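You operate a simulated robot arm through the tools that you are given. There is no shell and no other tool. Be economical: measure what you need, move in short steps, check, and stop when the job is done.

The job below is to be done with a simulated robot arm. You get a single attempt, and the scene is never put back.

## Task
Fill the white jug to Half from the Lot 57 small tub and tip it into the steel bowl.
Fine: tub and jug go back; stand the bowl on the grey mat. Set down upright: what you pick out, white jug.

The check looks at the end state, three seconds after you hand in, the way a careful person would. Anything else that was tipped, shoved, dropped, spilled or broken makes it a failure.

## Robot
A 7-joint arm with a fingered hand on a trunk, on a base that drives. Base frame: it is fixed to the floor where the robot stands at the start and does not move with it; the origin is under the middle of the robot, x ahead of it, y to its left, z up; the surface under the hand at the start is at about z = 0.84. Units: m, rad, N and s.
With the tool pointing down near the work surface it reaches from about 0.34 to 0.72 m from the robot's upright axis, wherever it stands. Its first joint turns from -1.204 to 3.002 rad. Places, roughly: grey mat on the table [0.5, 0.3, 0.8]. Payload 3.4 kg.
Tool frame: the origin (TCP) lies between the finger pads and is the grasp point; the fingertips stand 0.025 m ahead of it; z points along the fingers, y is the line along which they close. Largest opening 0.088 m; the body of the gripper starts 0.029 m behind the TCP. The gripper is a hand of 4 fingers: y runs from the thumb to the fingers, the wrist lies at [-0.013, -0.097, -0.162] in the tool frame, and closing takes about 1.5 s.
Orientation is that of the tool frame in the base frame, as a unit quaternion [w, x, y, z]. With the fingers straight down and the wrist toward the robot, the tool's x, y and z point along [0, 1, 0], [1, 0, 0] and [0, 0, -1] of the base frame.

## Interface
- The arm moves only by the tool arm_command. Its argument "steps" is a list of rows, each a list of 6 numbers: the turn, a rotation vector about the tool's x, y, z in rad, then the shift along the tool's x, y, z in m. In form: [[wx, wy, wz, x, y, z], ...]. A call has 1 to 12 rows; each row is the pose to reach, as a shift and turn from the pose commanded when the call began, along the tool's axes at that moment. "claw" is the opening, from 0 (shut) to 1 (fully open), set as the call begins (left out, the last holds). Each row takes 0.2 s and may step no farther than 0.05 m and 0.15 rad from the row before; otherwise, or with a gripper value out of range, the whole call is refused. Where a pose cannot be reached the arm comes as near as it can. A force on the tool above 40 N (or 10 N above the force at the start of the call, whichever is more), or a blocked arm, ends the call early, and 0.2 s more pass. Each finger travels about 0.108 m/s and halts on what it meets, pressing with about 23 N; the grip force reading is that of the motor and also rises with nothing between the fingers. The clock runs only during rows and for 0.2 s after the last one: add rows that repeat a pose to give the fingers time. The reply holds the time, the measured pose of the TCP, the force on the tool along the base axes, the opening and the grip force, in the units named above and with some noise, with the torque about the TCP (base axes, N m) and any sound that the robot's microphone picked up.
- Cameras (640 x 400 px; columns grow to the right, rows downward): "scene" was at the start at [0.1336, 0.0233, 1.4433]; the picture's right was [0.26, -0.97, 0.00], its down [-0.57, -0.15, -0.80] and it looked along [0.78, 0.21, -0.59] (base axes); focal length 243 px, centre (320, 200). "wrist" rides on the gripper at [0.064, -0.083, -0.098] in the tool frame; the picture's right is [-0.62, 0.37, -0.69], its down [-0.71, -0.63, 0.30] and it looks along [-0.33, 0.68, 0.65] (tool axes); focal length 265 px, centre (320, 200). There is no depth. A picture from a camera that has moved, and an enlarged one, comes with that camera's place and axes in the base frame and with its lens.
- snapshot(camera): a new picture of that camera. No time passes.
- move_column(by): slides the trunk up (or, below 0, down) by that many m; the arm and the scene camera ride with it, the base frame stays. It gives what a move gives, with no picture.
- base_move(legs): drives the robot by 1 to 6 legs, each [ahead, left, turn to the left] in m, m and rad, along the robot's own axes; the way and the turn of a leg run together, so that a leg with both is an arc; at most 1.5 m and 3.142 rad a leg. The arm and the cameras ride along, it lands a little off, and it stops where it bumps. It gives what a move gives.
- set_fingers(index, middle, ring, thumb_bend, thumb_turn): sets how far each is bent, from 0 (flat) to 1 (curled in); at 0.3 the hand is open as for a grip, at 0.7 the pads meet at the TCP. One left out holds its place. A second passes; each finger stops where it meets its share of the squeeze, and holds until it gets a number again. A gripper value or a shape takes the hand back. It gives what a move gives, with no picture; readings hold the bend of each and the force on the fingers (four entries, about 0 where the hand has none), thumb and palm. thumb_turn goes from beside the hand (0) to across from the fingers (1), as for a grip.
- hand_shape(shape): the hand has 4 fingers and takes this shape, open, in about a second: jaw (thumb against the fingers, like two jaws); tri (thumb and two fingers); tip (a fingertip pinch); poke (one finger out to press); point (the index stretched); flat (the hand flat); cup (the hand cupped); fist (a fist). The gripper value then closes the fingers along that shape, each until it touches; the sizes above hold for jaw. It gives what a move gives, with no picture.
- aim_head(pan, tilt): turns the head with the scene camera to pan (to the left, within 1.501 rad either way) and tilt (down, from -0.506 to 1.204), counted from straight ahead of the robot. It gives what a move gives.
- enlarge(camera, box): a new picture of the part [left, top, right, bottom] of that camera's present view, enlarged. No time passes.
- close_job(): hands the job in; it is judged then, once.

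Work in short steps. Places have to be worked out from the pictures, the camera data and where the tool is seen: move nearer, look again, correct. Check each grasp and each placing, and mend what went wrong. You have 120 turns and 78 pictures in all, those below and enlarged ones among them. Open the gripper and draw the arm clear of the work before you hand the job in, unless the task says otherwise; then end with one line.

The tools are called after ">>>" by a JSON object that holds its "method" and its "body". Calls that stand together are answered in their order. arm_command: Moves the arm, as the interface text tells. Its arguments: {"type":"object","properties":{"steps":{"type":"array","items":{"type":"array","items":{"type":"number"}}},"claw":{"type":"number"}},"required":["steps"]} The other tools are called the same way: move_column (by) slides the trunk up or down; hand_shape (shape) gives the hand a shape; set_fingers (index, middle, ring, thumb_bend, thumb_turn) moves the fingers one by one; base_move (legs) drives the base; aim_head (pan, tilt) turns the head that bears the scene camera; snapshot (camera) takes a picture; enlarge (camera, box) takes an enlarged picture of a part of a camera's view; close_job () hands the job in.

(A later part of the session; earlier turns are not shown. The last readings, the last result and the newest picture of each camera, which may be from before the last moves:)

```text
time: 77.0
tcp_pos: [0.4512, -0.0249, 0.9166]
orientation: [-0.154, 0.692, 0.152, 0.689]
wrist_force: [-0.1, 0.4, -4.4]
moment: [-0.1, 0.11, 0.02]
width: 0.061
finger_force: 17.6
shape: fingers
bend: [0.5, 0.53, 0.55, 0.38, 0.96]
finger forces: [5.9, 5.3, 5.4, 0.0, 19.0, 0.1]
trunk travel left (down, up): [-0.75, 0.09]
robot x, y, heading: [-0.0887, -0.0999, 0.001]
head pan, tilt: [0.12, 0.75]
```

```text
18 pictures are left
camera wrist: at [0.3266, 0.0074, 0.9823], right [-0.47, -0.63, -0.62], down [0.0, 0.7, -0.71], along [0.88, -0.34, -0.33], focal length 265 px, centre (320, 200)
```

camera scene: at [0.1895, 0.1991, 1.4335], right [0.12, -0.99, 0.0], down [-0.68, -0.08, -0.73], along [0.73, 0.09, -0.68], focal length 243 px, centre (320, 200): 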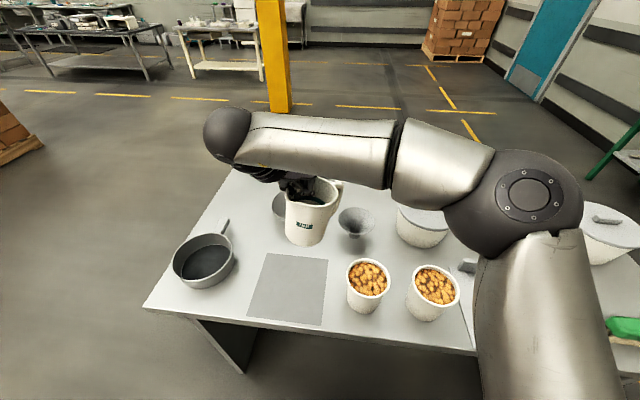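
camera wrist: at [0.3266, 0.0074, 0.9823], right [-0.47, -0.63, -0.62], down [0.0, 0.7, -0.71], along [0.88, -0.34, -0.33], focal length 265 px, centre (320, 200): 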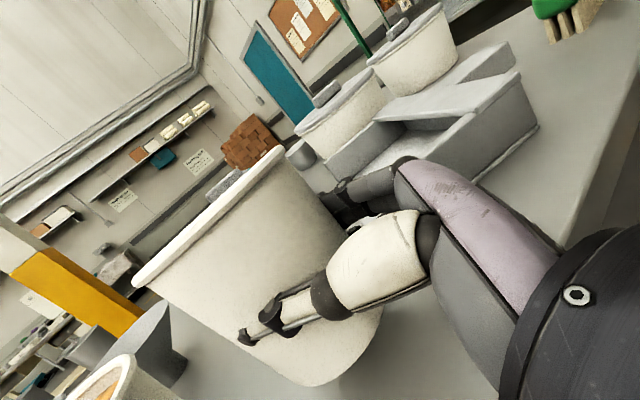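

Solid grip, tub level and full. I lift it to z≈1.05 and drive left so that it's beside the jug.

>>> {"method": "arm_command", "body": {"steps": [[0, 0, 0, 0.03, 0, 0], [0, 0, 0, 0.06, 0, 0], [0, 0, 0, 0.09, 0, 0], [0, 0, 0, 0.115, 0, 0], [0, 0, 0, 0.138, 0, 0]]}}

>>> {"method": "base_move", "body": {"legs": [[0.02, 0.366, 0]]}}

>>> {"method": "snapshot", "body": {"camera": "scene"}}

```text
time: 78.2
tcp_pos: [0.4511, -0.0242, 1.0539]
orientation: [-0.155, 0.692, 0.153, 0.688]
wrist_force: [-0.6, -0.3, -4.6]
moment: [-0.11, 0.08, 0.02]
width: 0.0603
finger_force: 17.2
shape: fingers
bend: [0.51, 0.53, 0.55, 0.38, 0.96]
finger forces: [5.8, 5.1, 5.4, 0.0, 18.7, 0.1]
trunk travel left (down, up): [-0.75, 0.09]
robot x, y, heading: [-0.0894, -0.0992, 0.003]
head pan, tilt: [0.12, 0.75]
```

```text
time: 80.5
tcp_pos: [0.4747, 0.3353, 1.0538]
orientation: [-0.152, 0.693, 0.149, 0.689]
wrist_force: [0.2, -0.3, -5.0]
moment: [-0.09, 0.11, -0.01]
width: 0.0604
finger_force: 17.7
shape: fingers
bend: [0.51, 0.53, 0.55, 0.38, 0.96]
finger forces: [5.7, 5.1, 5.3, 0.0, 18.6, 0.0]
trunk travel left (down, up): [-0.75, 0.09]
robot x, y, heading: [-0.0699, 0.2657, -0.007]
head pan, tilt: [0.12, 0.75]
```

```text
17 pictures are left
camera scene: at [0.0649, 0.2732, 1.4334], right [0.11, -0.99, 0.0], down [-0.68, -0.07, -0.73], along [0.73, 0.08, -0.68], focal length 243 px, centre (320, 200)
```

scene: 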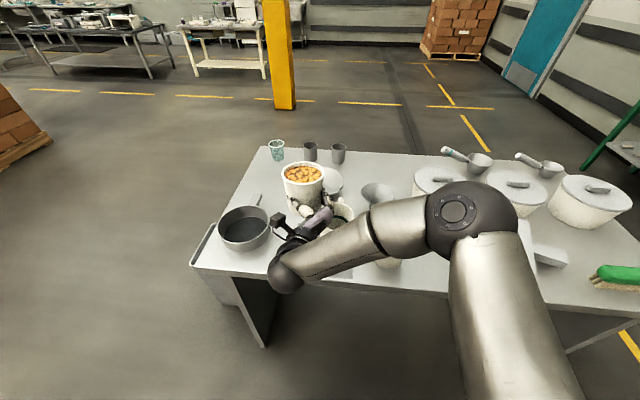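

The tub is level beside the jug. I fine-adjust and tip it by 0.45 rad toward the jug, then look through the wrist camera.

>>> {"method": "arm_command", "body": {"steps": [[0, 0, 0.0, -0.005, -0.0067, -0.001], [0, 0, 0.12, -0.005, -0.0067, -0.001], [0, 0, 0.24, -0.005, -0.0067, -0.001], [0, 0, 0.36, -0.005, -0.0067, -0.001], [0, 0, 0.45, -0.005, -0.0067, -0.001]]}}

>>> {"method": "snapshot", "body": {"camera": "wrist"}}

```text
time: 81.8
tcp_pos: [0.4703, 0.34, 1.0494]
orientation: [-0.302, 0.709, -0.009, 0.637]
wrist_force: [1.0, 0.3, -3.9]
moment: [-0.08, 0.03, -0.03]
width: 0.0606
finger_force: 17.2
shape: fingers
bend: [0.51, 0.53, 0.55, 0.38, 0.96]
finger forces: [6.2, 5.4, 5.6, 0.0, 17.6, 0.0]
trunk travel left (down, up): [-0.75, 0.09]
robot x, y, heading: [-0.0688, 0.262, -0.008]
head pan, tilt: [0.12, 0.75]
```

```text
16 pictures are left
camera wrist: at [0.3608, 0.3395, 1.1445], right [-0.61, -0.34, -0.72], down [-0.09, 0.93, -0.37], along [0.79, -0.16, -0.59], focal length 265 px, centre (320, 200)
```

wrist: 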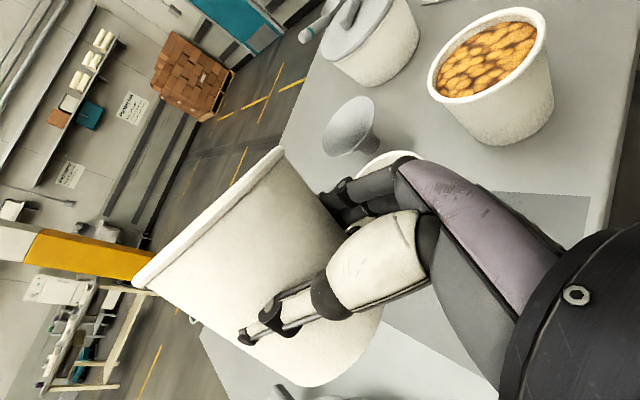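

Nothing poured yet; jug rim is where predicted. Tipping further to ~0.95 rad.

>>> {"method": "arm_command", "body": {"steps": [[0, 0, 0.12, 0, 0, 0], [0, 0, 0.24, 0, 0, 0], [0, 0, 0.36, 0, 0, 0], [0, 0, 0.48, 0, 0, 0], [0, 0, 0.48, 0, 0, 0], [0, 0, 0.48, 0, 0, 0]]}}

>>> {"method": "snapshot", "body": {"camera": "wrist"}}

```text
time: 83.2
tcp_pos: [0.4707, 0.3408, 1.0497]
orientation: [-0.445, 0.686, -0.177, 0.548]
wrist_force: [-0.4, 0.0, -3.6]
moment: [-0.09, 0.09, 0.0]
width: 0.0603
finger_force: 17.1
shape: fingers
bend: [0.5, 0.53, 0.55, 0.38, 0.96]
finger forces: [6.9, 5.4, 5.3, 0.0, 16.8, 0.0]
trunk travel left (down, up): [-0.75, 0.09]
robot x, y, heading: [-0.0661, 0.262, -0.012]
head pan, tilt: [0.12, 0.75]
```

```text
15 pictures are left
camera wrist: at [0.3817, 0.2961, 1.1542], right [-0.75, -0.04, -0.66], down [-0.12, 0.99, 0.08], along [0.65, 0.14, -0.75], focal length 265 px, centre (320, 200)
```

wrist: 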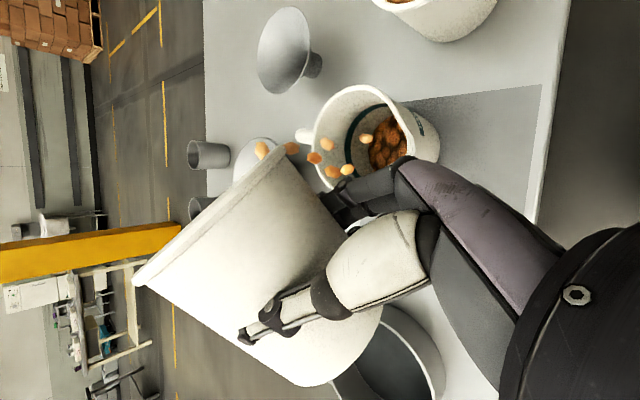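

Pieces are falling into the jug, landing slightly toward the handle side. I shift 1.5 cm back toward me and hold at this tilt for a second.

>>> {"method": "arm_command", "body": {"steps": [[0, 0, 0, 0, 0, -0.008], [0, 0, 0, 0, 0, -0.015], [0, 0, 0, 0, 0, -0.015], [0, 0, 0, 0, 0, -0.015], [0, 0, 0, 0, 0, -0.015]]}}

>>> {"method": "snapshot", "body": {"camera": "wrist"}}

```text
time: 84.3
tcp_pos: [0.4574, 0.3329, 1.0487]
orientation: [-0.444, 0.686, -0.178, 0.548]
wrist_force: [-0.2, 0.4, -4.1]
moment: [-0.07, 0.07, 0.03]
width: 0.0604
finger_force: 17.1
shape: fingers
bend: [0.5, 0.53, 0.55, 0.38, 0.96]
finger forces: [6.8, 5.3, 5.3, 0.1, 16.8, 0.1]
trunk travel left (down, up): [-0.75, 0.09]
robot x, y, heading: [-0.0679, 0.2615, -0.013]
head pan, tilt: [0.12, 0.75]
```

```text
14 pictures are left
camera wrist: at [0.3684, 0.2892, 1.1546], right [-0.75, -0.04, -0.66], down [-0.12, 0.99, 0.08], along [0.65, 0.14, -0.75], focal length 265 px, centre (320, 200)
```

wrist: 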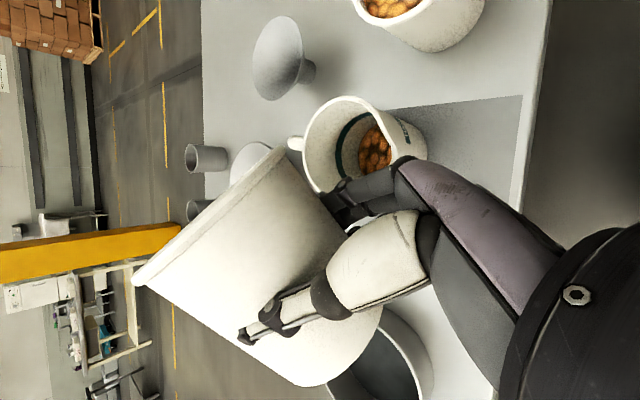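

Flow paused with about a quarter in. Lip is now over the jug's centre; I tip another 0.15 rad and hold.

>>> {"method": "arm_command", "body": {"steps": [[0, 0, 0.08, 0, 0, 0], [0, 0, 0.15, 0, 0, 0], [0, 0, 0.15, 0, 0, 0], [0, 0, 0.15, 0, 0, 0], [0, 0, 0.15, 0, 0, 0]]}}

>>> {"method": "enlarge", "body": {"camera": "wrist", "box": [260, 60, 460, 220]}}

```text
time: 85.5
tcp_pos: [0.4559, 0.3352, 1.0493]
orientation: [-0.484, 0.671, -0.228, 0.513]
wrist_force: [0.3, -0.4, -2.3]
moment: [-0.07, 0.08, 0.03]
width: 0.0603
finger_force: 16.9
shape: fingers
bend: [0.5, 0.53, 0.55, 0.38, 0.95]
finger forces: [6.8, 5.1, 5.1, 0.0, 16.6, 0.0]
trunk travel left (down, up): [-0.75, 0.09]
robot x, y, heading: [-0.0643, 0.2628, -0.013]
head pan, tilt: [0.12, 0.75]
```

```text
2.50 times, centred on (360, 140) of wrist
camera zoom: at [0.3737, 0.2758, 1.1534], right [-0.79, 0.05, -0.61], down [-0.11, 0.97, 0.22], along [0.61, 0.24, -0.76], focal length 664 px, centre (220, 350)
```

zoom: 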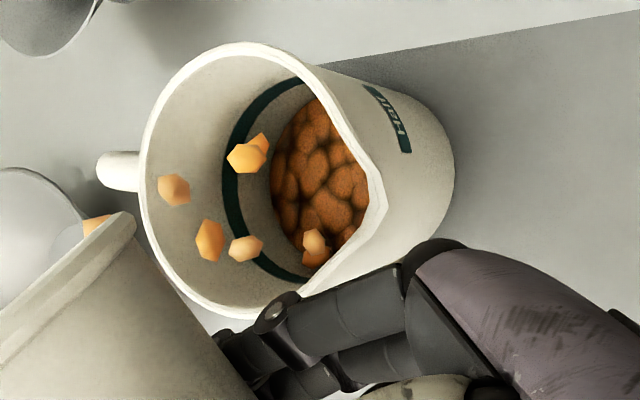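

Level still a bit below the band. I hold to let the flow settle and add a small 0.07 rad.

>>> {"method": "arm_command", "body": {"steps": [[0, 0, 0, 0, 0, 0], [0, 0, 0.04, 0, 0, 0], [0, 0, 0.07, 0, 0, 0], [0, 0, 0.07, 0, 0, 0], [0, 0, 0.07, 0, 0, 0], [0, 0, 0.07, 0, 0, 0]]}}

>>> {"method": "enlarge", "body": {"camera": "wrist", "box": [260, 60, 460, 220]}}

```text
time: 87.0
tcp_pos: [0.4563, 0.3336, 1.0493]
orientation: [-0.502, 0.663, -0.25, 0.496]
wrist_force: [0.4, 1.3, -2.8]
moment: [-0.08, 0.03, -0.02]
width: 0.0608
finger_force: 16.9
shape: fingers
bend: [0.5, 0.53, 0.56, 0.38, 0.95]
finger forces: [6.8, 5.1, 5.1, 0.0, 16.7, 0.0]
trunk travel left (down, up): [-0.75, 0.09]
robot x, y, heading: [-0.0656, 0.2634, -0.014]
head pan, tilt: [0.12, 0.75]
```

```text
2.50 times, centred on (360, 140) of wrist
camera zoom: at [0.3769, 0.2688, 1.1521], right [-0.81, 0.09, -0.59], down [-0.1, 0.95, 0.28], along [0.58, 0.29, -0.76], focal length 664 px, centre (220, 350)
```

zoom: 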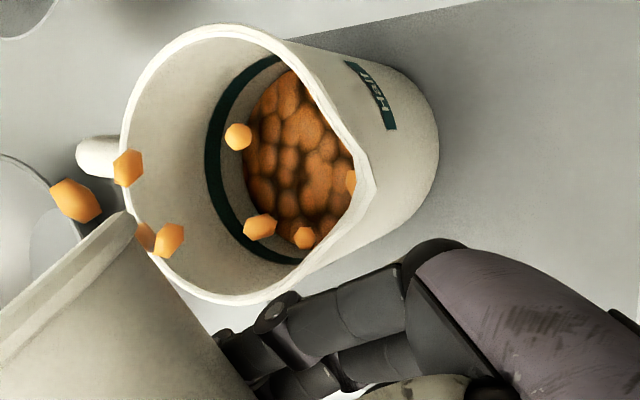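

Close to the band's lower edge now. Another 0.08 rad with a short hold.

>>> {"method": "arm_command", "body": {"steps": [[0, 0, 0.04, 0, 0, 0], [0, 0, 0.08, 0, 0, 0], [0, 0, 0.08, 0, 0, 0], [0, 0, 0.08, 0, 0, 0], [0, 0, 0.08, 0, 0, 0]]}}

>>> {"method": "enlarge", "body": {"camera": "wrist", "box": [260, 60, 460, 220]}}

```text
time: 88.2
tcp_pos: [0.4566, 0.335, 1.0493]
orientation: [-0.521, 0.652, -0.277, 0.476]
wrist_force: [0.1, -0.1, -3.5]
moment: [-0.07, 0.02, -0.02]
width: 0.0605
finger_force: 16.9
shape: fingers
bend: [0.5, 0.54, 0.56, 0.38, 0.95]
finger forces: [6.9, 5.0, 5.1, 0.1, 16.7, 0.1]
trunk travel left (down, up): [-0.75, 0.09]
robot x, y, heading: [-0.0671, 0.266, -0.01]
head pan, tilt: [0.12, 0.75]
```

```text
2.50 times, centred on (360, 140) of wrist
camera zoom: at [0.3804, 0.2618, 1.1499], right [-0.82, 0.13, -0.55], down [-0.09, 0.93, 0.36], along [0.56, 0.34, -0.76], focal length 664 px, centre (220, 350)
```

zoom: 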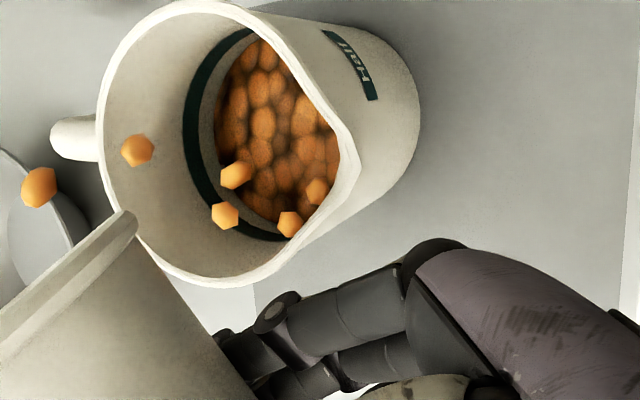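

Still a thin gap below the band. Another 0.1 rad with a longer hold.

>>> {"method": "arm_command", "body": {"steps": [[0, 0, 0.05, 0, 0, 0], [0, 0, 0.1, 0, 0, 0], [0, 0, 0.1, 0, 0, 0], [0, 0, 0.1, 0, 0, 0], [0, 0, 0.1, 0, 0, 0], [0, 0, 0.1, 0, 0, 0], [0, 0, 0.1, 0, 0, 0]]}}

>>> {"method": "enlarge", "body": {"camera": "wrist", "box": [260, 40, 460, 200]}}

```text
time: 89.8
tcp_pos: [0.4564, 0.3344, 1.0496]
orientation: [-0.544, 0.637, -0.31, 0.449]
wrist_force: [-0.4, 0.1, -3.3]
moment: [-0.06, 0.06, 0.04]
width: 0.0604
finger_force: 15.9
shape: fingers
bend: [0.5, 0.54, 0.56, 0.38, 0.95]
finger forces: [6.8, 4.9, 4.8, 0.0, 16.8, 0.0]
trunk travel left (down, up): [-0.75, 0.09]
robot x, y, heading: [-0.0701, 0.2634, -0.016]
head pan, tilt: [0.12, 0.75]
```

```text
2.50 times, centred on (360, 120) of wrist
camera zoom: at [0.3842, 0.2532, 1.1462], right [-0.85, 0.18, -0.5], down [-0.07, 0.89, 0.44], along [0.53, 0.41, -0.74], focal length 664 px, centre (220, 400)
```

zoom: 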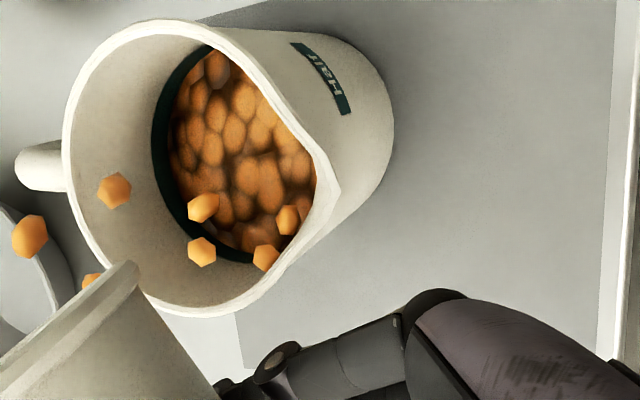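

The level has reached the band with more pieces in flight; I hold a moment longer and then bring the tub upright.

>>> {"method": "arm_command", "body": {"steps": [[0, 0, 0, 0, 0, 0], [0, 0, -0.14, 0, 0, 0], [0, 0, -0.28, 0, 0, 0], [0, 0, -0.42, 0, 0, 0], [0, 0, -0.56, 0, 0, 0], [0, 0, -0.7, 0, 0, 0], [0, 0, -0.84, 0, 0, 0], [0, 0, -0.98, 0, 0, 0], [0, 0, -1.12, 0, 0, 0], [0, 0, -1.24, 0, 0, 0], [0, 0, -1.33, 0, 0, 0]]}}

>>> {"method": "arm_command", "body": {"steps": [[0, 0, 0, 0.01, 0, 0], [0, 0, 0, 0.01, 0, 0]]}}

```text
time: 92.2
tcp_pos: [0.4564, 0.3343, 1.0489]
orientation: [-0.15, 0.692, 0.151, 0.69]
wrist_force: [-0.1, -0.3, -2.2]
moment: [-0.03, 0.07, 0.0]
width: 0.0604
finger_force: 16.6
shape: fingers
bend: [0.51, 0.54, 0.56, 0.38, 0.95]
finger forces: [5.8, 4.8, 5.0, 0.1, 17.6, 0.0]
trunk travel left (down, up): [-0.75, 0.09]
robot x, y, heading: [-0.0662, 0.2637, -0.007]
head pan, tilt: [0.12, 0.75]
```

```text
time: 92.8
tcp_pos: [0.4568, 0.3326, 1.0578]
orientation: [-0.151, 0.694, 0.15, 0.688]
wrist_force: [0.3, 0.1, -0.8]
moment: [-0.07, 0.08, -0.02]
width: 0.0603
finger_force: 16.3
shape: fingers
bend: [0.51, 0.54, 0.56, 0.38, 0.95]
finger forces: [5.9, 4.8, 4.9, 0.0, 17.5, 0.0]
trunk travel left (down, up): [-0.75, 0.09]
robot x, y, heading: [-0.0674, 0.265, -0.012]
head pan, tilt: [0.12, 0.75]
```

Tub upright again. I drive back right to the tub's spot and look at the jug level from the head camera.

>>> {"method": "base_move", "body": {"legs": [[0, -0.358, 0.01]]}}

>>> {"method": "aim_head", "body": {"pan": 0.5, "tilt": 0.8}}

>>> {"method": "snapshot", "body": {"camera": "scene"}}

```text
time: 95.1
tcp_pos: [0.4525, -0.0279, 1.057]
orientation: [-0.151, 0.693, 0.15, 0.689]
wrist_force: [0.8, -1.2, -1.8]
moment: [-0.07, 0.03, 0.02]
width: 0.06
finger_force: 16.8
shape: fingers
bend: [0.51, 0.54, 0.56, 0.38, 0.95]
finger forces: [5.8, 4.8, 4.9, 0.1, 17.6, 0.1]
trunk travel left (down, up): [-0.75, 0.09]
robot x, y, heading: [-0.0735, -0.097, -0.011]
head pan, tilt: [0.12, 0.75]
```

```text
time: 95.9
tcp_pos: [0.451, -0.0284, 1.0572]
orientation: [-0.151, 0.693, 0.149, 0.689]
wrist_force: [0.1, -0.3, -1.3]
moment: [0.0, 0.04, -0.01]
width: 0.0603
finger_force: 16.8
shape: fingers
bend: [0.51, 0.54, 0.56, 0.38, 0.95]
finger forces: [5.8, 4.7, 4.9, 0.0, 17.6, 0.0]
trunk travel left (down, up): [-0.75, 0.09]
robot x, y, heading: [-0.0735, -0.0944, -0.012]
head pan, tilt: [0.499, 0.799]
```

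```text
9 pictures are left
camera scene: at [0.0488, -0.0598, 1.4294], right [0.47, -0.89, 0.0], down [-0.63, -0.33, -0.7], along [0.62, 0.32, -0.72], focal length 243 px, centre (320, 200)
```

scene: 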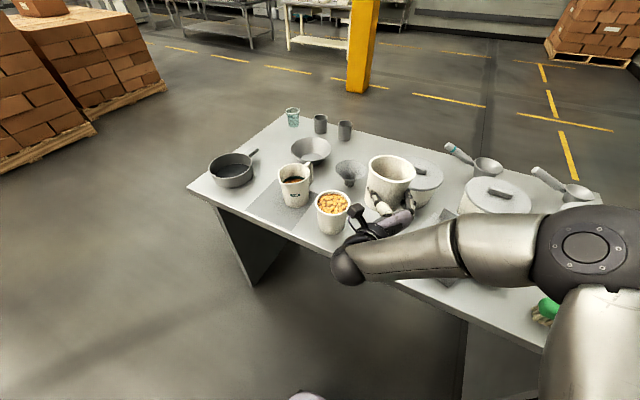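

No spill visible. I lower the tub onto its original spot.

>>> {"method": "arm_command", "body": {"steps": [[0, 0, 0, -0.04, 0, 0], [0, 0, 0, -0.08, 0, 0], [0, 0, 0, -0.12, 0, 0], [0, 0, 0, -0.15, 0, 0], [0, 0, 0, -0.16, 0, 0], [0, 0, 0, -0.166, 0, 0], [0, 0, 0, -0.169, 0, 0]]}}

```text
time: 97.5
tcp_pos: [0.4528, -0.0277, 0.8887]
orientation: [-0.151, 0.692, 0.149, 0.69]
wrist_force: [-0.8, 0.4, 2.6]
moment: [-0.1, -0.09, 0.06]
width: 0.0603
finger_force: 16.2
shape: fingers
bend: [0.51, 0.54, 0.56, 0.38, 0.95]
finger forces: [5.8, 4.6, 4.6, 0.1, 18.0, 0.0]
trunk travel left (down, up): [-0.75, 0.09]
robot x, y, heading: [-0.0705, -0.0975, -0.015]
head pan, tilt: [0.499, 0.799]
```

Touchdown. Opening and withdrawing straight back.

>>> {"method": "set_fingers", "body": {"index": 0.18, "middle": 0.18, "ring": 0.18, "thumb_bend": 0.2}}

>>> {"method": "arm_command", "body": {"steps": [[0, 0, 0, 0, 0, -0.03], [0, 0, 0, 0, 0, -0.07], [0, 0, 0, 0, 0, -0.11], [0, 0, 0, 0.04, 0, -0.115], [0, 0, 0, 0.08, 0, -0.115], [0, 0, 0, 0.12, 0, -0.115], [0, 0, 0, 0.16, 0, -0.115], [0, 0, 0, 0.2, 0, -0.1]]}}

```text
time: 98.5
tcp_pos: [0.453, -0.0267, 0.889]
orientation: [-0.151, 0.693, 0.149, 0.689]
wrist_force: [0.0, 1.1, -0.4]
moment: [0.01, -0.01, -0.01]
width: 0.1054
finger_force: 0.1
shape: fingers
bend: [0.18, 0.18, 0.18, 0.2, 0.97]
finger forces: [0.0, 0.4, 0.1, 0.1, 0.1, 0.0]
trunk travel left (down, up): [-0.75, 0.09]
robot x, y, heading: [-0.0742, -0.0936, -0.012]
head pan, tilt: [0.499, 0.799]
```

```text
time: 100.3
tcp_pos: [0.3601, -0.0718, 1.0915]
orientation: [-0.15, 0.692, 0.149, 0.69]
wrist_force: [0.1, -0.4, 0.1]
moment: [0.03, 0.02, 0.0]
width: 0.1055
finger_force: 0.0
shape: fingers
bend: [0.18, 0.18, 0.18, 0.2, 0.97]
finger forces: [0.0, 0.0, 0.0, 0.0, 0.0, 0.0]
trunk travel left (down, up): [-0.75, 0.09]
robot x, y, heading: [-0.0669, -0.0991, -0.012]
head pan, tilt: [0.499, 0.799]
```

Tub 57 is back in place. The same side grasp suits the jug (handle away from me), so I drive left in front of it, square the approach to straight ahead and lower.

>>> {"method": "base_move", "body": {"legs": [[0.015, 0.353, 0.012]]}}

>>> {"method": "arm_command", "body": {"steps": [[-0.07, 0, 0, -0.034, 0, 0], [-0.14, 0, 0, -0.068, 0, 0], [-0.21, 0, 0, -0.102, 0, 0], [-0.28, 0, 0, -0.136, 0, 0], [-0.35, 0, 0, -0.17, 0, 0], [-0.43, 0, 0, -0.2, 0, 0]]}}

>>> {"method": "snapshot", "body": {"camera": "wrist"}}

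```text
time: 102.6
tcp_pos: [0.3792, 0.2815, 1.0904]
orientation: [-0.154, 0.692, 0.154, 0.688]
wrist_force: [-0.2, 0.9, -0.3]
moment: [-0.02, -0.03, -0.06]
width: 0.1054
finger_force: 0.1
shape: fingers
bend: [0.18, 0.18, 0.18, 0.2, 0.97]
finger forces: [0.0, 0.1, 0.0, 0.1, 0.0, 0.0]
trunk travel left (down, up): [-0.75, 0.09]
robot x, y, heading: [-0.0538, 0.2493, -0.004]
head pan, tilt: [0.499, 0.799]
```

```text
time: 104.0
tcp_pos: [0.3967, 0.267, 0.8932]
orientation: [-0.005, 0.709, 0.003, 0.705]
wrist_force: [0.0, 0.9, -0.7]
moment: [-0.03, 0.02, 0.03]
width: 0.1058
finger_force: 0.0
shape: fingers
bend: [0.18, 0.18, 0.18, 0.2, 0.97]
finger forces: [0.0, 0.0, 0.0, 0.0, 0.1, 0.1]
out of reach, approached as far as the arm can: row 5, 6
trunk travel left (down, up): [-0.75, 0.09]
robot x, y, heading: [-0.0535, 0.2491, 0.0]
head pan, tilt: [0.499, 0.799]
```

```text
8 pictures are left
camera wrist: at [0.2982, 0.3486, 0.9577], right [-0.69, -0.37, -0.62], down [0.29, 0.64, -0.71], along [0.66, -0.68, -0.33], focal length 265 px, centre (320, 200)
```

wrist: 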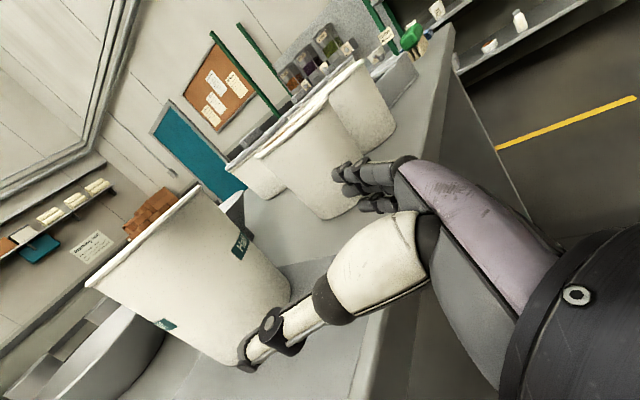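

The jug's centre is ≈(0.513, 0.284). I shift 1.6 cm left, advance 9.8 cm and close around its body.

>>> {"method": "arm_command", "body": {"steps": [[0, 0, 0, -0.002, -0.016, 0.015], [0, 0, 0, -0.003, -0.016, 0.045], [0, 0, 0, -0.003, -0.016, 0.075], [0, 0, 0, -0.003, -0.016, 0.098]]}}

>>> {"method": "set_fingers", "body": {"index": 0.8, "middle": 0.8, "ring": 0.8, "thumb_bend": 0.8}}

>>> {"method": "arm_command", "body": {"steps": [[0, 0, 0, 0.005, 0, 0], [0, 0, 0, 0.015, 0, 0], [0, 0, 0, 0.03, 0, 0]]}}

>>> {"method": "snapshot", "body": {"camera": "wrist"}}

```text
time: 105.0
tcp_pos: [0.4929, 0.2849, 0.8897]
orientation: [-0.003, 0.709, 0.004, 0.705]
wrist_force: [0.4, -0.2, 0.3]
moment: [-0.01, 0.0, -0.02]
width: 0.1054
finger_force: 0.1
shape: fingers
bend: [0.18, 0.18, 0.18, 0.2, 0.97]
finger forces: [0.0, 0.0, 0.0, 0.1, 0.0, 0.0]
trunk travel left (down, up): [-0.75, 0.09]
robot x, y, heading: [-0.0536, 0.2509, -0.004]
head pan, tilt: [0.499, 0.799]
```

```text
time: 106.0
tcp_pos: [0.4916, 0.2836, 0.8891]
orientation: [-0.004, 0.71, 0.002, 0.705]
wrist_force: [-0.2, -2.5, 0.3]
moment: [-0.19, -0.06, -0.06]
width: 0.06
finger_force: 19.2
shape: fingers
bend: [0.51, 0.54, 0.55, 0.39, 0.96]
finger forces: [6.3, 5.7, 6.2, 0.0, 20.6, 0.0]
trunk travel left (down, up): [-0.75, 0.09]
robot x, y, heading: [-0.0547, 0.2507, -0.002]
head pan, tilt: [0.499, 0.799]
```

```text
time: 106.8
tcp_pos: [0.4934, 0.284, 0.919]
orientation: [-0.005, 0.71, 0.003, 0.704]
wrist_force: [0.0, 0.0, -3.5]
moment: [-0.03, 0.12, 0.01]
width: 0.0576
finger_force: 16.1
shape: fingers
bend: [0.54, 0.56, 0.57, 0.38, 0.95]
finger forces: [5.0, 4.7, 5.6, 0.0, 16.9, 0.0]
trunk travel left (down, up): [-0.75, 0.09]
robot x, y, heading: [-0.0542, 0.2544, -0.0]
head pan, tilt: [0.499, 0.799]
```

```text
7 pictures are left
camera wrist: at [0.3939, 0.365, 0.984], right [-0.69, -0.37, -0.62], down [0.29, 0.63, -0.72], along [0.66, -0.68, -0.33], focal length 265 px, centre (320, 200)
```

wrist: 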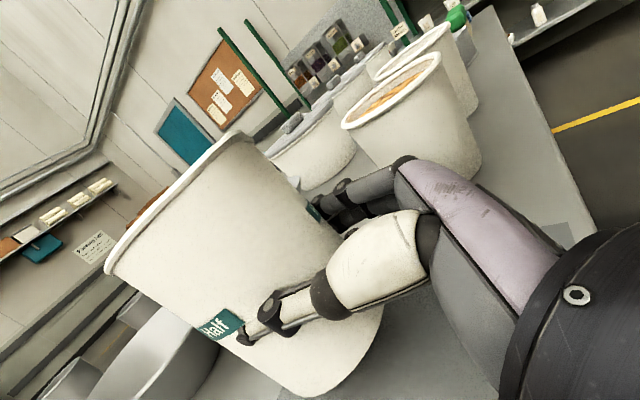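

Firm and upright. I raise the jug to z≈1.03 and drive toward the bowl so the jug's lip will be over its middle.

>>> {"method": "arm_command", "body": {"steps": [[0, 0, 0, 0.04, 0, 0], [0, 0, 0, 0.08, 0, 0], [0, 0, 0, 0.115, 0, 0]]}}

>>> {"method": "base_move", "body": {"legs": [[0.222, 0.126, 0]]}}

```text
time: 107.6
tcp_pos: [0.4933, 0.2838, 1.036]
orientation: [-0.003, 0.71, 0.002, 0.705]
wrist_force: [0.7, -0.6, -2.5]
moment: [-0.01, 0.17, -0.01]
width: 0.0574
finger_force: 15.7
shape: fingers
bend: [0.54, 0.56, 0.57, 0.38, 0.95]
finger forces: [5.0, 4.6, 5.8, 0.0, 16.7, 0.1]
trunk travel left (down, up): [-0.75, 0.09]
robot x, y, heading: [-0.0534, 0.2529, -0.004]
head pan, tilt: [0.499, 0.799]
```

```text
time: 109.4
tcp_pos: [0.7141, 0.4135, 1.0352]
orientation: [-0.006, 0.708, 0.006, 0.706]
wrist_force: [0.3, 0.6, -3.1]
moment: [-0.02, 0.14, 0.03]
width: 0.0572
finger_force: 16.2
shape: fingers
bend: [0.54, 0.56, 0.57, 0.38, 0.95]
finger forces: [4.9, 4.5, 5.6, 0.0, 16.5, 0.0]
trunk travel left (down, up): [-0.75, 0.09]
robot x, y, heading: [0.1648, 0.3764, 0.004]
head pan, tilt: [0.499, 0.799]
```

In place. I tip 0.8 rad (before flow should start) and check alignment over the bowl.

>>> {"method": "arm_command", "body": {"steps": [[0, 0, 0.14, 0, 0, 0], [0, 0, 0.28, 0, 0, 0], [0, 0, 0.42, 0, 0, 0], [0, 0, 0.56, 0, 0, 0], [0, 0, 0.7, 0, 0, 0], [0, 0, 0.8, 0, 0, 0]]}}

>>> {"method": "snapshot", "body": {"camera": "wrist"}}

```text
time: 110.8
tcp_pos: [0.7132, 0.4128, 1.0356]
orientation: [-0.281, 0.656, -0.27, 0.646]
wrist_force: [-0.3, 0.1, -3.0]
moment: [-0.08, 0.11, 0.01]
width: 0.0573
finger_force: 15.7
shape: fingers
bend: [0.54, 0.56, 0.57, 0.38, 0.95]
finger forces: [6.1, 5.1, 5.5, 0.0, 15.4, 0.0]
trunk travel left (down, up): [-0.75, 0.09]
robot x, y, heading: [0.1685, 0.3744, 0.013]
head pan, tilt: [0.499, 0.799]
```

```text
6 pictures are left
camera wrist: at [0.6147, 0.4217, 1.1404], right [-0.7, 0.18, -0.69], down [0.29, 0.96, -0.04], along [0.65, -0.23, -0.72], focal length 265 px, centre (320, 200)
```

wrist: 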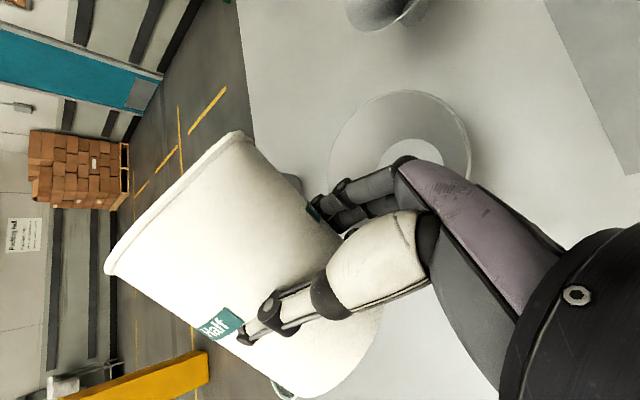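

The bowl's centre is ≈(0.724, 0.335), well under the lip. I tip on to ~1.9 rad while creeping 2 cm further toward the bowl's centre, then hold.

>>> {"method": "arm_command", "body": {"steps": [[0, 0, 0.1, 0.004, 0.004, -0.003], [0, 0, 0.2, 0.006, 0.006, -0.005], [0, 0, 0.3, 0.008, 0.008, -0.005], [0, 0, 0.4, 0.009, 0.009, -0.005], [0, 0, 0.5, 0.011, 0.011, -0.005], [0, 0, 0.6, 0.012, 0.012, -0.005], [0, 0, 0.7, 0.013, 0.013, -0.005], [0, 0, 0.8, 0.014, 0.014, -0.005], [0, 0, 0.9, 0.015, 0.015, -0.005], [0, 0, 1.0, 0.016, 0.016, -0.005], [0, 0, 1.1, 0.016, 0.016, -0.005], [0, 0, 1.1, 0.016, 0.016, -0.005]]}}

>>> {"method": "snapshot", "body": {"camera": "wrist"}}

```text
time: 113.4
tcp_pos: [0.7086, 0.3921, 1.036]
orientation: [0.578, -0.417, 0.573, -0.405]
wrist_force: [0.5, -0.6, -1.1]
moment: [0.04, 0.04, 0.0]
width: 0.0573
finger_force: 15.2
shape: fingers
bend: [0.54, 0.56, 0.58, 0.38, 0.95]
finger forces: [6.6, 4.2, 4.4, 0.1, 15.5, 0.0]
trunk travel left (down, up): [-0.75, 0.09]
robot x, y, heading: [0.1645, 0.3763, 0.006]
head pan, tilt: [0.499, 0.799]
```

```text
5 pictures are left
camera wrist: at [0.6114, 0.2999, 1.0939], right [-0.71, 0.69, -0.14], down [0.3, 0.48, 0.83], along [0.64, 0.54, -0.54], focal length 265 px, centre (320, 200)
```

wrist: 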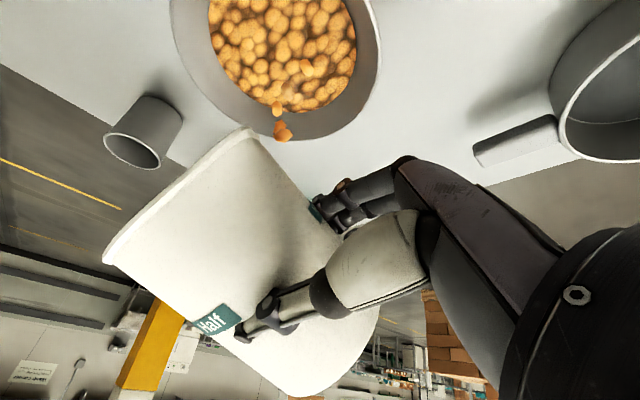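

The contents are falling into the bowl. I shift a further 1 cm over the bowl, tip to 2.2 rad and hold to empty the rest.

>>> {"method": "arm_command", "body": {"steps": [[0, 0, 0, 0.0114, -0.004, 0], [0, 0, 0.1, 0.0114, -0.004, 0], [0, 0, 0.2, 0.0114, -0.004, 0], [0, 0, 0.3, 0.0114, -0.004, 0], [0, 0, 0.3, 0.0114, -0.004, 0], [0, 0, 0.3, 0.0114, -0.004, 0], [0, 0, 0.3, 0.0114, -0.004, 0], [0, 0, 0.3, 0.0114, -0.004, 0], [0, 0, 0.3, 0.0114, -0.004, 0]]}}

```text
time: 115.4
tcp_pos: [0.7083, 0.3794, 1.0358]
orientation: [0.631, -0.326, 0.63, -0.314]
wrist_force: [0.6, -0.4, -1.2]
moment: [0.02, 0.06, 0.01]
width: 0.0567
finger_force: 15.1
shape: fingers
bend: [0.54, 0.56, 0.59, 0.38, 0.94]
finger forces: [6.4, 4.3, 4.3, 0.0, 15.5, 0.0]
trunk travel left (down, up): [-0.75, 0.09]
robot x, y, heading: [0.1665, 0.3763, 0.005]
head pan, tilt: [0.499, 0.799]
```

The jug should be empty (weight ~1 N). I bring it back upright in two calls.

>>> {"method": "arm_command", "body": {"steps": [[0, 0, -0.14, 0, 0, 0], [0, 0, -0.28, 0, 0, 0], [0, 0, -0.42, 0, 0, 0], [0, 0, -0.56, 0, 0, 0], [0, 0, -0.7, 0, 0, 0], [0, 0, -0.84, 0, 0, 0], [0, 0, -0.98, 0, 0, 0], [0, 0, -1.12, 0, 0, 0], [0, 0, -1.26, 0, 0, 0], [0, 0, -1.4, 0, 0, 0], [0, 0, -1.54, 0, 0, 0], [0, 0, -1.68, 0, 0, 0]]}}

>>> {"method": "arm_command", "body": {"steps": [[0, 0, -0.13, 0, 0, 0], [0, 0, -0.26, 0, 0, 0], [0, 0, -0.39, 0, 0, 0], [0, 0, -0.52, 0, 0, 0]]}}

```text
time: 118.0
tcp_pos: [0.7098, 0.3783, 1.0345]
orientation: [-0.187, 0.687, -0.176, 0.68]
wrist_force: [0.4, -0.8, -0.8]
moment: [-0.01, 0.08, 0.0]
width: 0.0572
finger_force: 14.2
shape: fingers
bend: [0.54, 0.56, 0.59, 0.38, 0.95]
finger forces: [5.6, 4.3, 4.7, 0.1, 15.3, 0.0]
trunk travel left (down, up): [-0.75, 0.09]
robot x, y, heading: [0.1636, 0.3742, 0.011]
head pan, tilt: [0.499, 0.799]
```

```text
time: 119.0
tcp_pos: [0.7091, 0.3789, 1.0357]
orientation: [-0.006, 0.709, 0.007, 0.705]
wrist_force: [-0.3, -0.2, -0.7]
moment: [-0.01, 0.08, -0.04]
width: 0.0571
finger_force: 15.1
shape: fingers
bend: [0.54, 0.56, 0.59, 0.38, 0.95]
finger forces: [5.4, 4.3, 4.8, 0.0, 15.6, 0.1]
trunk travel left (down, up): [-0.75, 0.09]
robot x, y, heading: [0.1678, 0.3745, 0.007]
head pan, tilt: [0.499, 0.799]
```

Upright. To put the jug back over obstacles I'll need the top pinch, so I set it down at the same mat spot first.

>>> {"method": "base_move", "body": {"legs": [[-0.216, -0.094, 0]]}}

>>> {"method": "arm_command", "body": {"steps": [[0, 0, 0, -0.04, 0, 0], [0, 0, 0, -0.08, 0, 0], [0, 0, 0, -0.12, 0, 0], [0, 0, 0, -0.135, 0, 0], [0, 0, 0, -0.142, 0, 0], [0, 0, 0, -0.146, 0, 0]]}}

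```text
time: 120.8
tcp_pos: [0.4972, 0.2848, 1.0351]
orientation: [-0.008, 0.709, 0.007, 0.705]
wrist_force: [-0.1, 0.4, -1.1]
moment: [0.0, 0.03, -0.01]
width: 0.0572
finger_force: 15.1
shape: fingers
bend: [0.54, 0.56, 0.59, 0.38, 0.95]
finger forces: [5.5, 4.3, 4.7, 0.1, 15.6, 0.0]
trunk travel left (down, up): [-0.75, 0.09]
robot x, y, heading: [-0.0476, 0.2768, 0.009]
head pan, tilt: [0.499, 0.799]
```

```text
time: 122.2
tcp_pos: [0.4947, 0.2838, 0.8913]
orientation: [-0.007, 0.707, 0.008, 0.707]
wrist_force: [-2.4, 1.0, 7.2]
moment: [-0.14, -0.25, -0.03]
width: 0.0572
finger_force: 15.1
shape: fingers
bend: [0.54, 0.56, 0.59, 0.38, 0.94]
finger forces: [5.9, 4.1, 4.1, 0.0, 16.3, 0.1]
trunk travel left (down, up): [-0.75, 0.09]
robot x, y, heading: [-0.0465, 0.2773, 0.005]
head pan, tilt: [0.499, 0.799]
```

Down and in contact. I release, back out, rise, and turn the hand toward the 48° heading.

>>> {"method": "set_fingers", "body": {"index": 0.18, "middle": 0.18, "ring": 0.18, "thumb_bend": 0.2}}

>>> {"method": "arm_command", "body": {"steps": [[0, 0, 0, 0, 0, -0.035], [0, 0, 0, 0, 0, -0.07], [0, 0, 0, 0.0, 0, -0.1], [0, 0, 0, 0.04, 0, -0.1], [0, 0, 0, 0.08, 0, -0.1], [0, 0, 0, 0.12, 0, -0.1], [0, 0, 0, 0.16, 0, -0.1], [0, 0, 0, 0.2, 0, -0.1], [0, 0, 0, 0.24, 0, -0.1]]}}

>>> {"method": "arm_command", "body": {"steps": [[0.14, 0, 0, 0, 0, 0], [0.28, 0, 0, 0, 0, 0], [0.42, 0, 0, 0, 0, 0], [0.56, 0, 0, 0, 0, 0], [0.7, 0, 0, 0, 0, 0], [0.8, 0, 0, 0, 0, 0]]}}

>>> {"method": "arm_command", "body": {"steps": [[0, -0.14, 0, 0, 0, 0], [0, -0.28, 0, 0, 0, 0], [0, -0.42, 0, 0, 0, 0], [0, -0.56, 0, 0, 0, 0], [0, -0.7, 0, 0, 0, 0], [0, -0.84, 0, 0, 0, 0], [0, -0.98, 0, 0, 0, 0], [0, -1.12, 0, 0, 0, 0], [0, -1.26, 0, 0, 0, 0], [0, -1.4, 0, 0, 0, 0], [0, -1.5, 0, 0, 0, 0], [0, -1.57, 0, 0, 0, 0]]}}

```text
time: 123.2
tcp_pos: [0.4958, 0.2841, 0.8895]
orientation: [-0.008, 0.709, 0.007, 0.705]
wrist_force: [0.3, -0.2, 0.0]
moment: [0.02, 0.0, -0.04]
width: 0.1053
finger_force: 0.0
shape: fingers
bend: [0.18, 0.18, 0.18, 0.2, 0.97]
finger forces: [0.1, 0.0, 0.1, 0.0, 0.0, 0.0]
trunk travel left (down, up): [-0.75, 0.09]
robot x, y, heading: [-0.0486, 0.2807, 0.008]
head pan, tilt: [0.499, 0.799]
```

```text
time: 125.2
tcp_pos: [0.3962, 0.2835, 1.1314]
orientation: [-0.007, 0.708, 0.007, 0.706]
wrist_force: [-0.3, 0.6, 0.6]
moment: [0.04, -0.03, -0.02]
width: 0.1056
finger_force: 0.0
shape: fingers
bend: [0.18, 0.18, 0.18, 0.2, 0.97]
finger forces: [0.0, 0.0, 0.0, 0.0, 0.0, 0.0]
trunk travel left (down, up): [-0.75, 0.09]
robot x, y, heading: [-0.0467, 0.2796, 0.008]
head pan, tilt: [0.499, 0.799]
```

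```text
time: 126.5
tcp_pos: [0.4081, 0.2884, 1.1287]
orientation: [-0.284, 0.65, 0.281, 0.647]
wrist_force: [0.1, -1.0, 0.4]
moment: [-0.01, 0.03, 0.03]
width: 0.1056
finger_force: 0.0
shape: fingers
bend: [0.18, 0.18, 0.18, 0.2, 0.97]
finger forces: [0.0, 0.0, 0.0, 0.0, 0.0, 0.1]
out of reach, approached as far as the arm can: row 5, 6
trunk travel left (down, up): [-0.75, 0.09]
robot x, y, heading: [-0.0442, 0.2771, 0.008]
head pan, tilt: [0.499, 0.799]
```

```text
time: 129.2
tcp_pos: [0.4077, 0.2886, 1.1277]
orientation: [-0.001, 0.917, 0.4, -0.003]
wrist_force: [0.0, 0.2, -0.5]
moment: [0.0, -0.03, 0.0]
width: 0.1056
finger_force: 0.1
shape: fingers
bend: [0.18, 0.18, 0.18, 0.2, 0.97]
finger forces: [0.0, 0.1, 0.1, 0.0, 0.0, 0.0]
trunk travel left (down, up): [-0.75, 0.09]
robot x, y, heading: [-0.0476, 0.2782, 0.008]
head pan, tilt: [0.499, 0.799]
```

Top-down again. I set the fingers to a half-open pinch and descend over the jug's near-left wall at (0.479, 0.315).

>>> {"method": "set_fingers", "body": {"index": 0.35, "middle": 0.35, "ring": 0.35, "thumb_bend": 0.35}}

>>> {"method": "arm_command", "body": {"steps": [[0, 0, 0, 0.034, 0.017, 0.0], [0, 0, 0, 0.068, 0.0343, 0.0], [0, 0, 0, 0.068, 0.0343, 0.04], [0, 0, 0, 0.068, 0.0343, 0.08], [0, 0, 0, 0.068, 0.0343, 0.115]]}}

>>> {"method": "snapshot", "body": {"camera": "wrist"}}

```text
time: 130.2
tcp_pos: [0.4079, 0.2879, 1.1289]
orientation: [-0.002, 0.917, 0.399, -0.001]
wrist_force: [0.1, -0.4, -0.5]
moment: [-0.01, 0.0, 0.0]
width: 0.0749
finger_force: 0.0
shape: fingers
bend: [0.35, 0.35, 0.35, 0.35, 0.97]
finger forces: [0.0, 0.0, 0.0, 0.0, 0.0, 0.0]
trunk travel left (down, up): [-0.75, 0.09]
robot x, y, heading: [-0.0458, 0.2789, 0.007]
head pan, tilt: [0.499, 0.799]
```

```text
time: 131.3
tcp_pos: [0.4786, 0.3168, 1.0136]
orientation: [-0.002, 0.917, 0.399, -0.001]
wrist_force: [-0.2, -0.8, 0.1]
moment: [-0.05, 0.03, 0.02]
width: 0.0749
finger_force: 0.2
shape: fingers
bend: [0.35, 0.35, 0.35, 0.35, 0.97]
finger forces: [0.1, 0.0, 0.0, 0.1, 0.0, 0.1]
trunk travel left (down, up): [-0.75, 0.09]
robot x, y, heading: [-0.0424, 0.2805, 0.012]
head pan, tilt: [0.499, 0.799]
```

```text
4 pictures are left
camera wrist: at [0.4624, 0.4183, 1.1119], right [-0.15, -0.71, 0.69], down [-0.95, -0.09, -0.3], along [0.28, -0.7, -0.66], focal length 265 px, centre (320, 200)
```

wrist: 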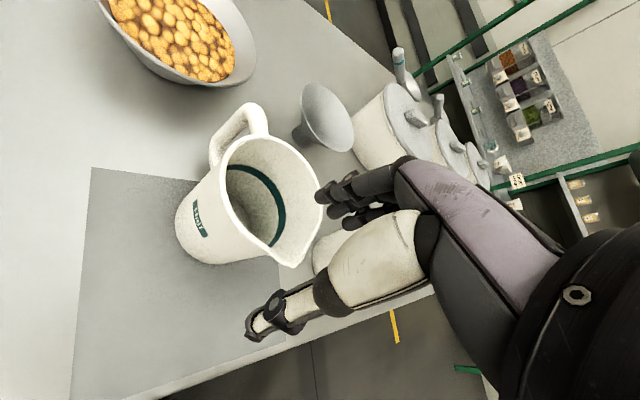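

The jug is empty and the bowl holds everything without spillage. I correct by ~1 cm along the wall and descend, then pinch.

>>> {"method": "arm_command", "body": {"steps": [[0, 0, 0, 0.012, -0.001, 0.02], [0, 0, 0, 0.012, -0.001, 0.05], [0, 0, 0, 0.012, -0.001, 0.072]]}}

>>> {"method": "set_fingers", "body": {"index": 0.95, "middle": 0.95, "ring": 0.95, "thumb_bend": 0.95}}

>>> {"method": "arm_command", "body": {"steps": [[0, 0, 0, 0, 0, -0.01], [0, 0, 0, 0, 0, -0.03], [0, 0, 0, 0, 0, -0.06], [0, 0, 0, 0, 0, -0.1], [0, 0, 0, 0, 0, -0.14], [0, 0, 0, 0, 0, -0.17]]}}

```text
time: 132.2
tcp_pos: [0.4847, 0.3272, 0.9408]
orientation: [-0.002, 0.917, 0.399, -0.002]
wrist_force: [0.0, 1.0, 0.2]
moment: [0.0, 0.04, 0.01]
width: 0.0747
finger_force: 0.1
shape: fingers
bend: [0.35, 0.35, 0.35, 0.35, 0.97]
finger forces: [0.1, 0.0, 0.0, 0.0, 0.0, 0.1]
trunk travel left (down, up): [-0.75, 0.09]
robot x, y, heading: [-0.0484, 0.2777, 0.013]
head pan, tilt: [0.499, 0.799]
```

```text
time: 133.2
tcp_pos: [0.4854, 0.3271, 0.9407]
orientation: [-0.001, 0.917, 0.399, -0.002]
wrist_force: [0.1, 0.5, -0.1]
moment: [0.01, -0.04, -0.04]
width: 0.0
finger_force: 24.9
shape: fingers
bend: [0.76, 0.95, 0.95, 0.83, 0.91]
finger forces: [25.1, 0.0, 3.5, 0.1, 20.7, 0.0]
trunk travel left (down, up): [-0.75, 0.09]
robot x, y, heading: [-0.0443, 0.2794, 0.004]
head pan, tilt: [0.499, 0.799]
```

```text
time: 134.6
tcp_pos: [0.4851, 0.3227, 1.1109]
orientation: [-0.002, 0.917, 0.398, -0.001]
wrist_force: [0.2, -0.7, -1.0]
moment: [0.02, -0.06, 0.01]
width: 0.0
finger_force: 24.2
shape: fingers
bend: [0.76, 0.95, 0.95, 0.83, 0.9]
finger forces: [23.9, 0.0, 3.0, 0.1, 21.2, 0.1]
trunk travel left (down, up): [-0.75, 0.09]
robot x, y, heading: [-0.0437, 0.2807, 0.012]
head pan, tilt: [0.499, 0.799]
```

The pinch reads as before. I turn the jug toward its original heading, then drive right and ahead to its original spot.

>>> {"method": "arm_command", "body": {"steps": [[0, 0, -0.14, 0, 0, 0], [0, 0, -0.28, 0, 0, 0], [0, 0, -0.42, 0, 0, 0], [0, 0, -0.56, 0, 0, 0], [0, 0, -0.7, 0, 0, 0], [0, 0, -0.84, 0, 0, 0], [0, 0, -0.95, 0, 0, 0]]}}

>>> {"method": "base_move", "body": {"legs": [[0, -0.24, 0], [0.39, 0, 0]]}}

```text
time: 136.2
tcp_pos: [0.4864, 0.3246, 1.112]
orientation: [-0.002, 0.632, 0.775, -0.001]
wrist_force: [0.3, 0.8, -0.2]
moment: [0.06, -0.01, -0.04]
width: 0.0011
finger_force: 24.6
shape: fingers
bend: [0.76, 0.95, 0.95, 0.84, 0.9]
finger forces: [23.9, 0.0, 3.0, 0.0, 21.7, 0.0]
trunk travel left (down, up): [-0.75, 0.09]
robot x, y, heading: [-0.0445, 0.2762, 0.009]
head pan, tilt: [0.499, 0.799]
```

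```text
time: 140.0
tcp_pos: [0.8781, 0.0885, 1.1112]
orientation: [-0.003, 0.628, 0.778, 0.0]
wrist_force: [0.5, -0.1, 0.0]
moment: [0.0, 0.02, 0.0]
width: 0.0011
finger_force: 24.2
shape: fingers
bend: [0.76, 0.95, 0.95, 0.84, 0.9]
finger forces: [24.0, 0.1, 3.0, 0.0, 21.8, 0.0]
trunk travel left (down, up): [-0.75, 0.09]
robot x, y, heading: [0.347, 0.0365, 0.02]
head pan, tilt: [0.499, 0.799]
```

I check that the jug hangs properly and where its base is relative to the spot.

>>> {"method": "snapshot", "body": {"camera": "wrist"}}

```text
3 pictures are left
camera wrist: at [0.7836, 0.1329, 1.2104], right [0.49, -0.53, 0.69], down [-0.47, -0.83, -0.3], along [0.73, -0.17, -0.66], focal length 265 px, centre (320, 200)
```

wrist: 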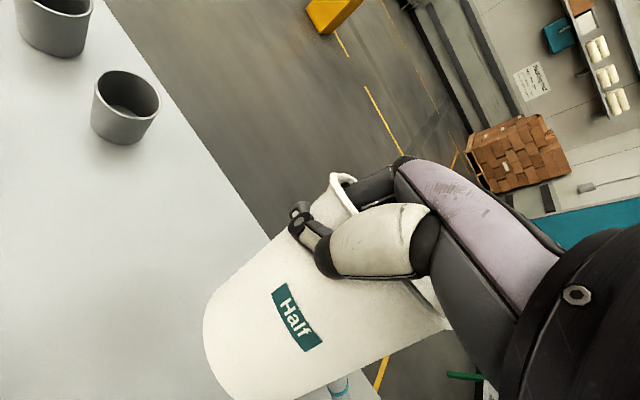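

The jug seems to lean; I spend one picture from the head camera to judge the tilt before lowering.

>>> {"method": "aim_head", "body": {"pan": 0.05, "tilt": 0.7}}

>>> {"method": "enlarge", "body": {"camera": "scene", "box": [220, 120, 420, 270]}}

```text
time: 140.9
tcp_pos: [0.8782, 0.0889, 1.1115]
orientation: [-0.001, 0.627, 0.779, -0.001]
wrist_force: [-0.3, 0.6, -1.5]
moment: [0.02, -0.01, 0.04]
width: 0.0011
finger_force: 24.2
shape: fingers
bend: [0.76, 0.95, 0.95, 0.84, 0.9]
finger forces: [24.0, 0.1, 3.1, 0.0, 21.8, 0.0]
trunk travel left (down, up): [-0.75, 0.09]
robot x, y, heading: [0.3473, 0.039, 0.021]
head pan, tilt: [0.051, 0.7]
```

```text
2.67 times, centred on (320, 195) of scene
camera zoom: at [0.4799, 0.0451, 1.4377], right [0.07, -1.0, 0.0], down [-0.64, -0.05, -0.76], along [0.76, 0.06, -0.64], focal length 648 px, centre (320, 213)
```

zoom: 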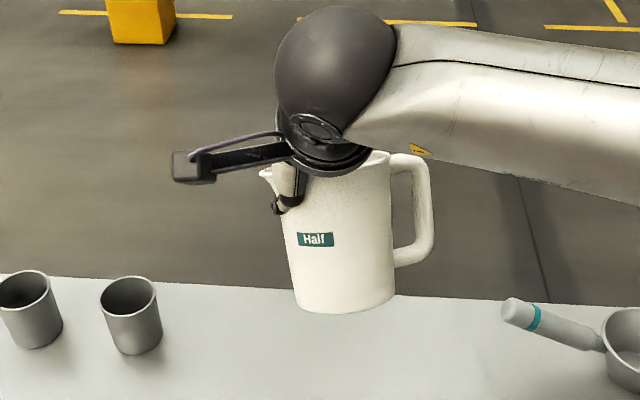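

The jug hangs nearly vertical; its centre is ≈(0.883, 0.058), so I shift (+0.043, +0.034) to the original spot and lower.

>>> {"method": "arm_command", "body": {"steps": [[0, 0, 0, 0.012, 0.025, 0.0], [0, 0, 0, 0.024, 0.049, 0.02], [0, 0, 0, 0.024, 0.049, 0.06], [0, 0, 0, 0.024, 0.049, 0.1], [0, 0, 0, 0.024, 0.049, 0.135], [0, 0, 0, 0.024, 0.049, 0.155], [0, 0, 0, 0.024, 0.049, 0.163], [0, 0, 0, 0.024, 0.049, 0.168]]}}

```text
time: 142.7
tcp_pos: [0.9197, 0.1241, 0.943]
orientation: [-0.002, 0.629, 0.778, 0.0]
wrist_force: [-1.4, 0.1, -0.6]
moment: [0.02, 0.03, -0.01]
width: 0.0014
finger_force: 24.4
shape: fingers
bend: [0.77, 0.95, 0.95, 0.84, 0.9]
finger forces: [23.7, 0.0, 2.7, 0.0, 21.9, 0.0]
trunk travel left (down, up): [-0.75, 0.09]
robot x, y, heading: [0.3475, 0.0389, 0.019]
head pan, tilt: [0.051, 0.7]
```

Not quite touching yet; I lower in 2 mm steps until contact.

>>> {"method": "arm_command", "body": {"steps": [[0, 0, 0, 0, 0, 0.003], [0, 0, 0, 0, 0, 0.006], [0, 0, 0, 0, 0, 0.008]]}}

```text
time: 143.5
tcp_pos: [0.9211, 0.1237, 0.9358]
orientation: [-0.003, 0.628, 0.778, 0.0]
wrist_force: [0.0, 0.2, 2.1]
moment: [0.03, -0.01, 0.03]
width: 0.0015
finger_force: 25.2
shape: fingers
bend: [0.77, 0.95, 0.95, 0.84, 0.9]
finger forces: [24.4, 0.0, 2.8, 0.0, 22.4, 0.1]
trunk travel left (down, up): [-0.75, 0.09]
robot x, y, heading: [0.3452, 0.0366, 0.02]
head pan, tilt: [0.051, 0.7]
```

Light contact. One more millimetre, then open and rise.

>>> {"method": "arm_command", "body": {"steps": [[0, 0, 0, 0, 0, 0.002]]}}

>>> {"method": "set_fingers", "body": {"index": 0.42, "middle": 0.42, "ring": 0.42, "thumb_bend": 0.42}}

>>> {"method": "arm_command", "body": {"steps": [[0, 0, 0, 0, 0, -0.03], [0, 0, 0, 0, 0, -0.07], [0, 0, 0, 0, 0, -0.11], [0, 0, 0, 0, 0, -0.15]]}}

```text
time: 143.9
tcp_pos: [0.9191, 0.1236, 0.9349]
orientation: [0.0, 0.628, 0.778, 0.0]
wrist_force: [1.0, 1.0, 8.6]
moment: [-0.11, -0.08, 0.06]
width: 0.002
finger_force: 26.1
shape: fingers
bend: [0.77, 0.95, 0.95, 0.85, 0.9]
finger forces: [25.8, 0.0, 2.3, 0.0, 24.2, 0.0]
trunk travel left (down, up): [-0.75, 0.09]
robot x, y, heading: [0.3438, 0.0346, 0.021]
head pan, tilt: [0.051, 0.7]
```

```text
time: 144.9
tcp_pos: [0.9189, 0.1234, 0.9325]
orientation: [-0.001, 0.628, 0.778, -0.001]
wrist_force: [-1.9, -0.9, 5.0]
moment: [-0.12, 0.05, -0.02]
width: 0.0533
finger_force: 3.5
shape: fingers
bend: [0.47, 0.42, 0.42, 0.42, 0.97]
finger forces: [4.8, 0.0, 0.1, 0.0, 0.0, 2.2]
trunk travel left (down, up): [-0.75, 0.09]
robot x, y, heading: [0.3445, 0.039, 0.018]
head pan, tilt: [0.051, 0.7]
```

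```text
time: 145.9
tcp_pos: [0.9199, 0.124, 1.083]
orientation: [-0.002, 0.627, 0.779, 0.0]
wrist_force: [0.0, 0.8, 0.6]
moment: [0.01, -0.03, -0.03]
width: 0.0588
finger_force: 0.0
shape: fingers
bend: [0.42, 0.42, 0.42, 0.42, 0.97]
finger forces: [0.0, 0.0, 0.0, 0.1, 0.0, 0.1]
trunk travel left (down, up): [-0.75, 0.09]
robot x, y, heading: [0.3457, 0.0374, 0.02]
head pan, tilt: [0.051, 0.7]
```

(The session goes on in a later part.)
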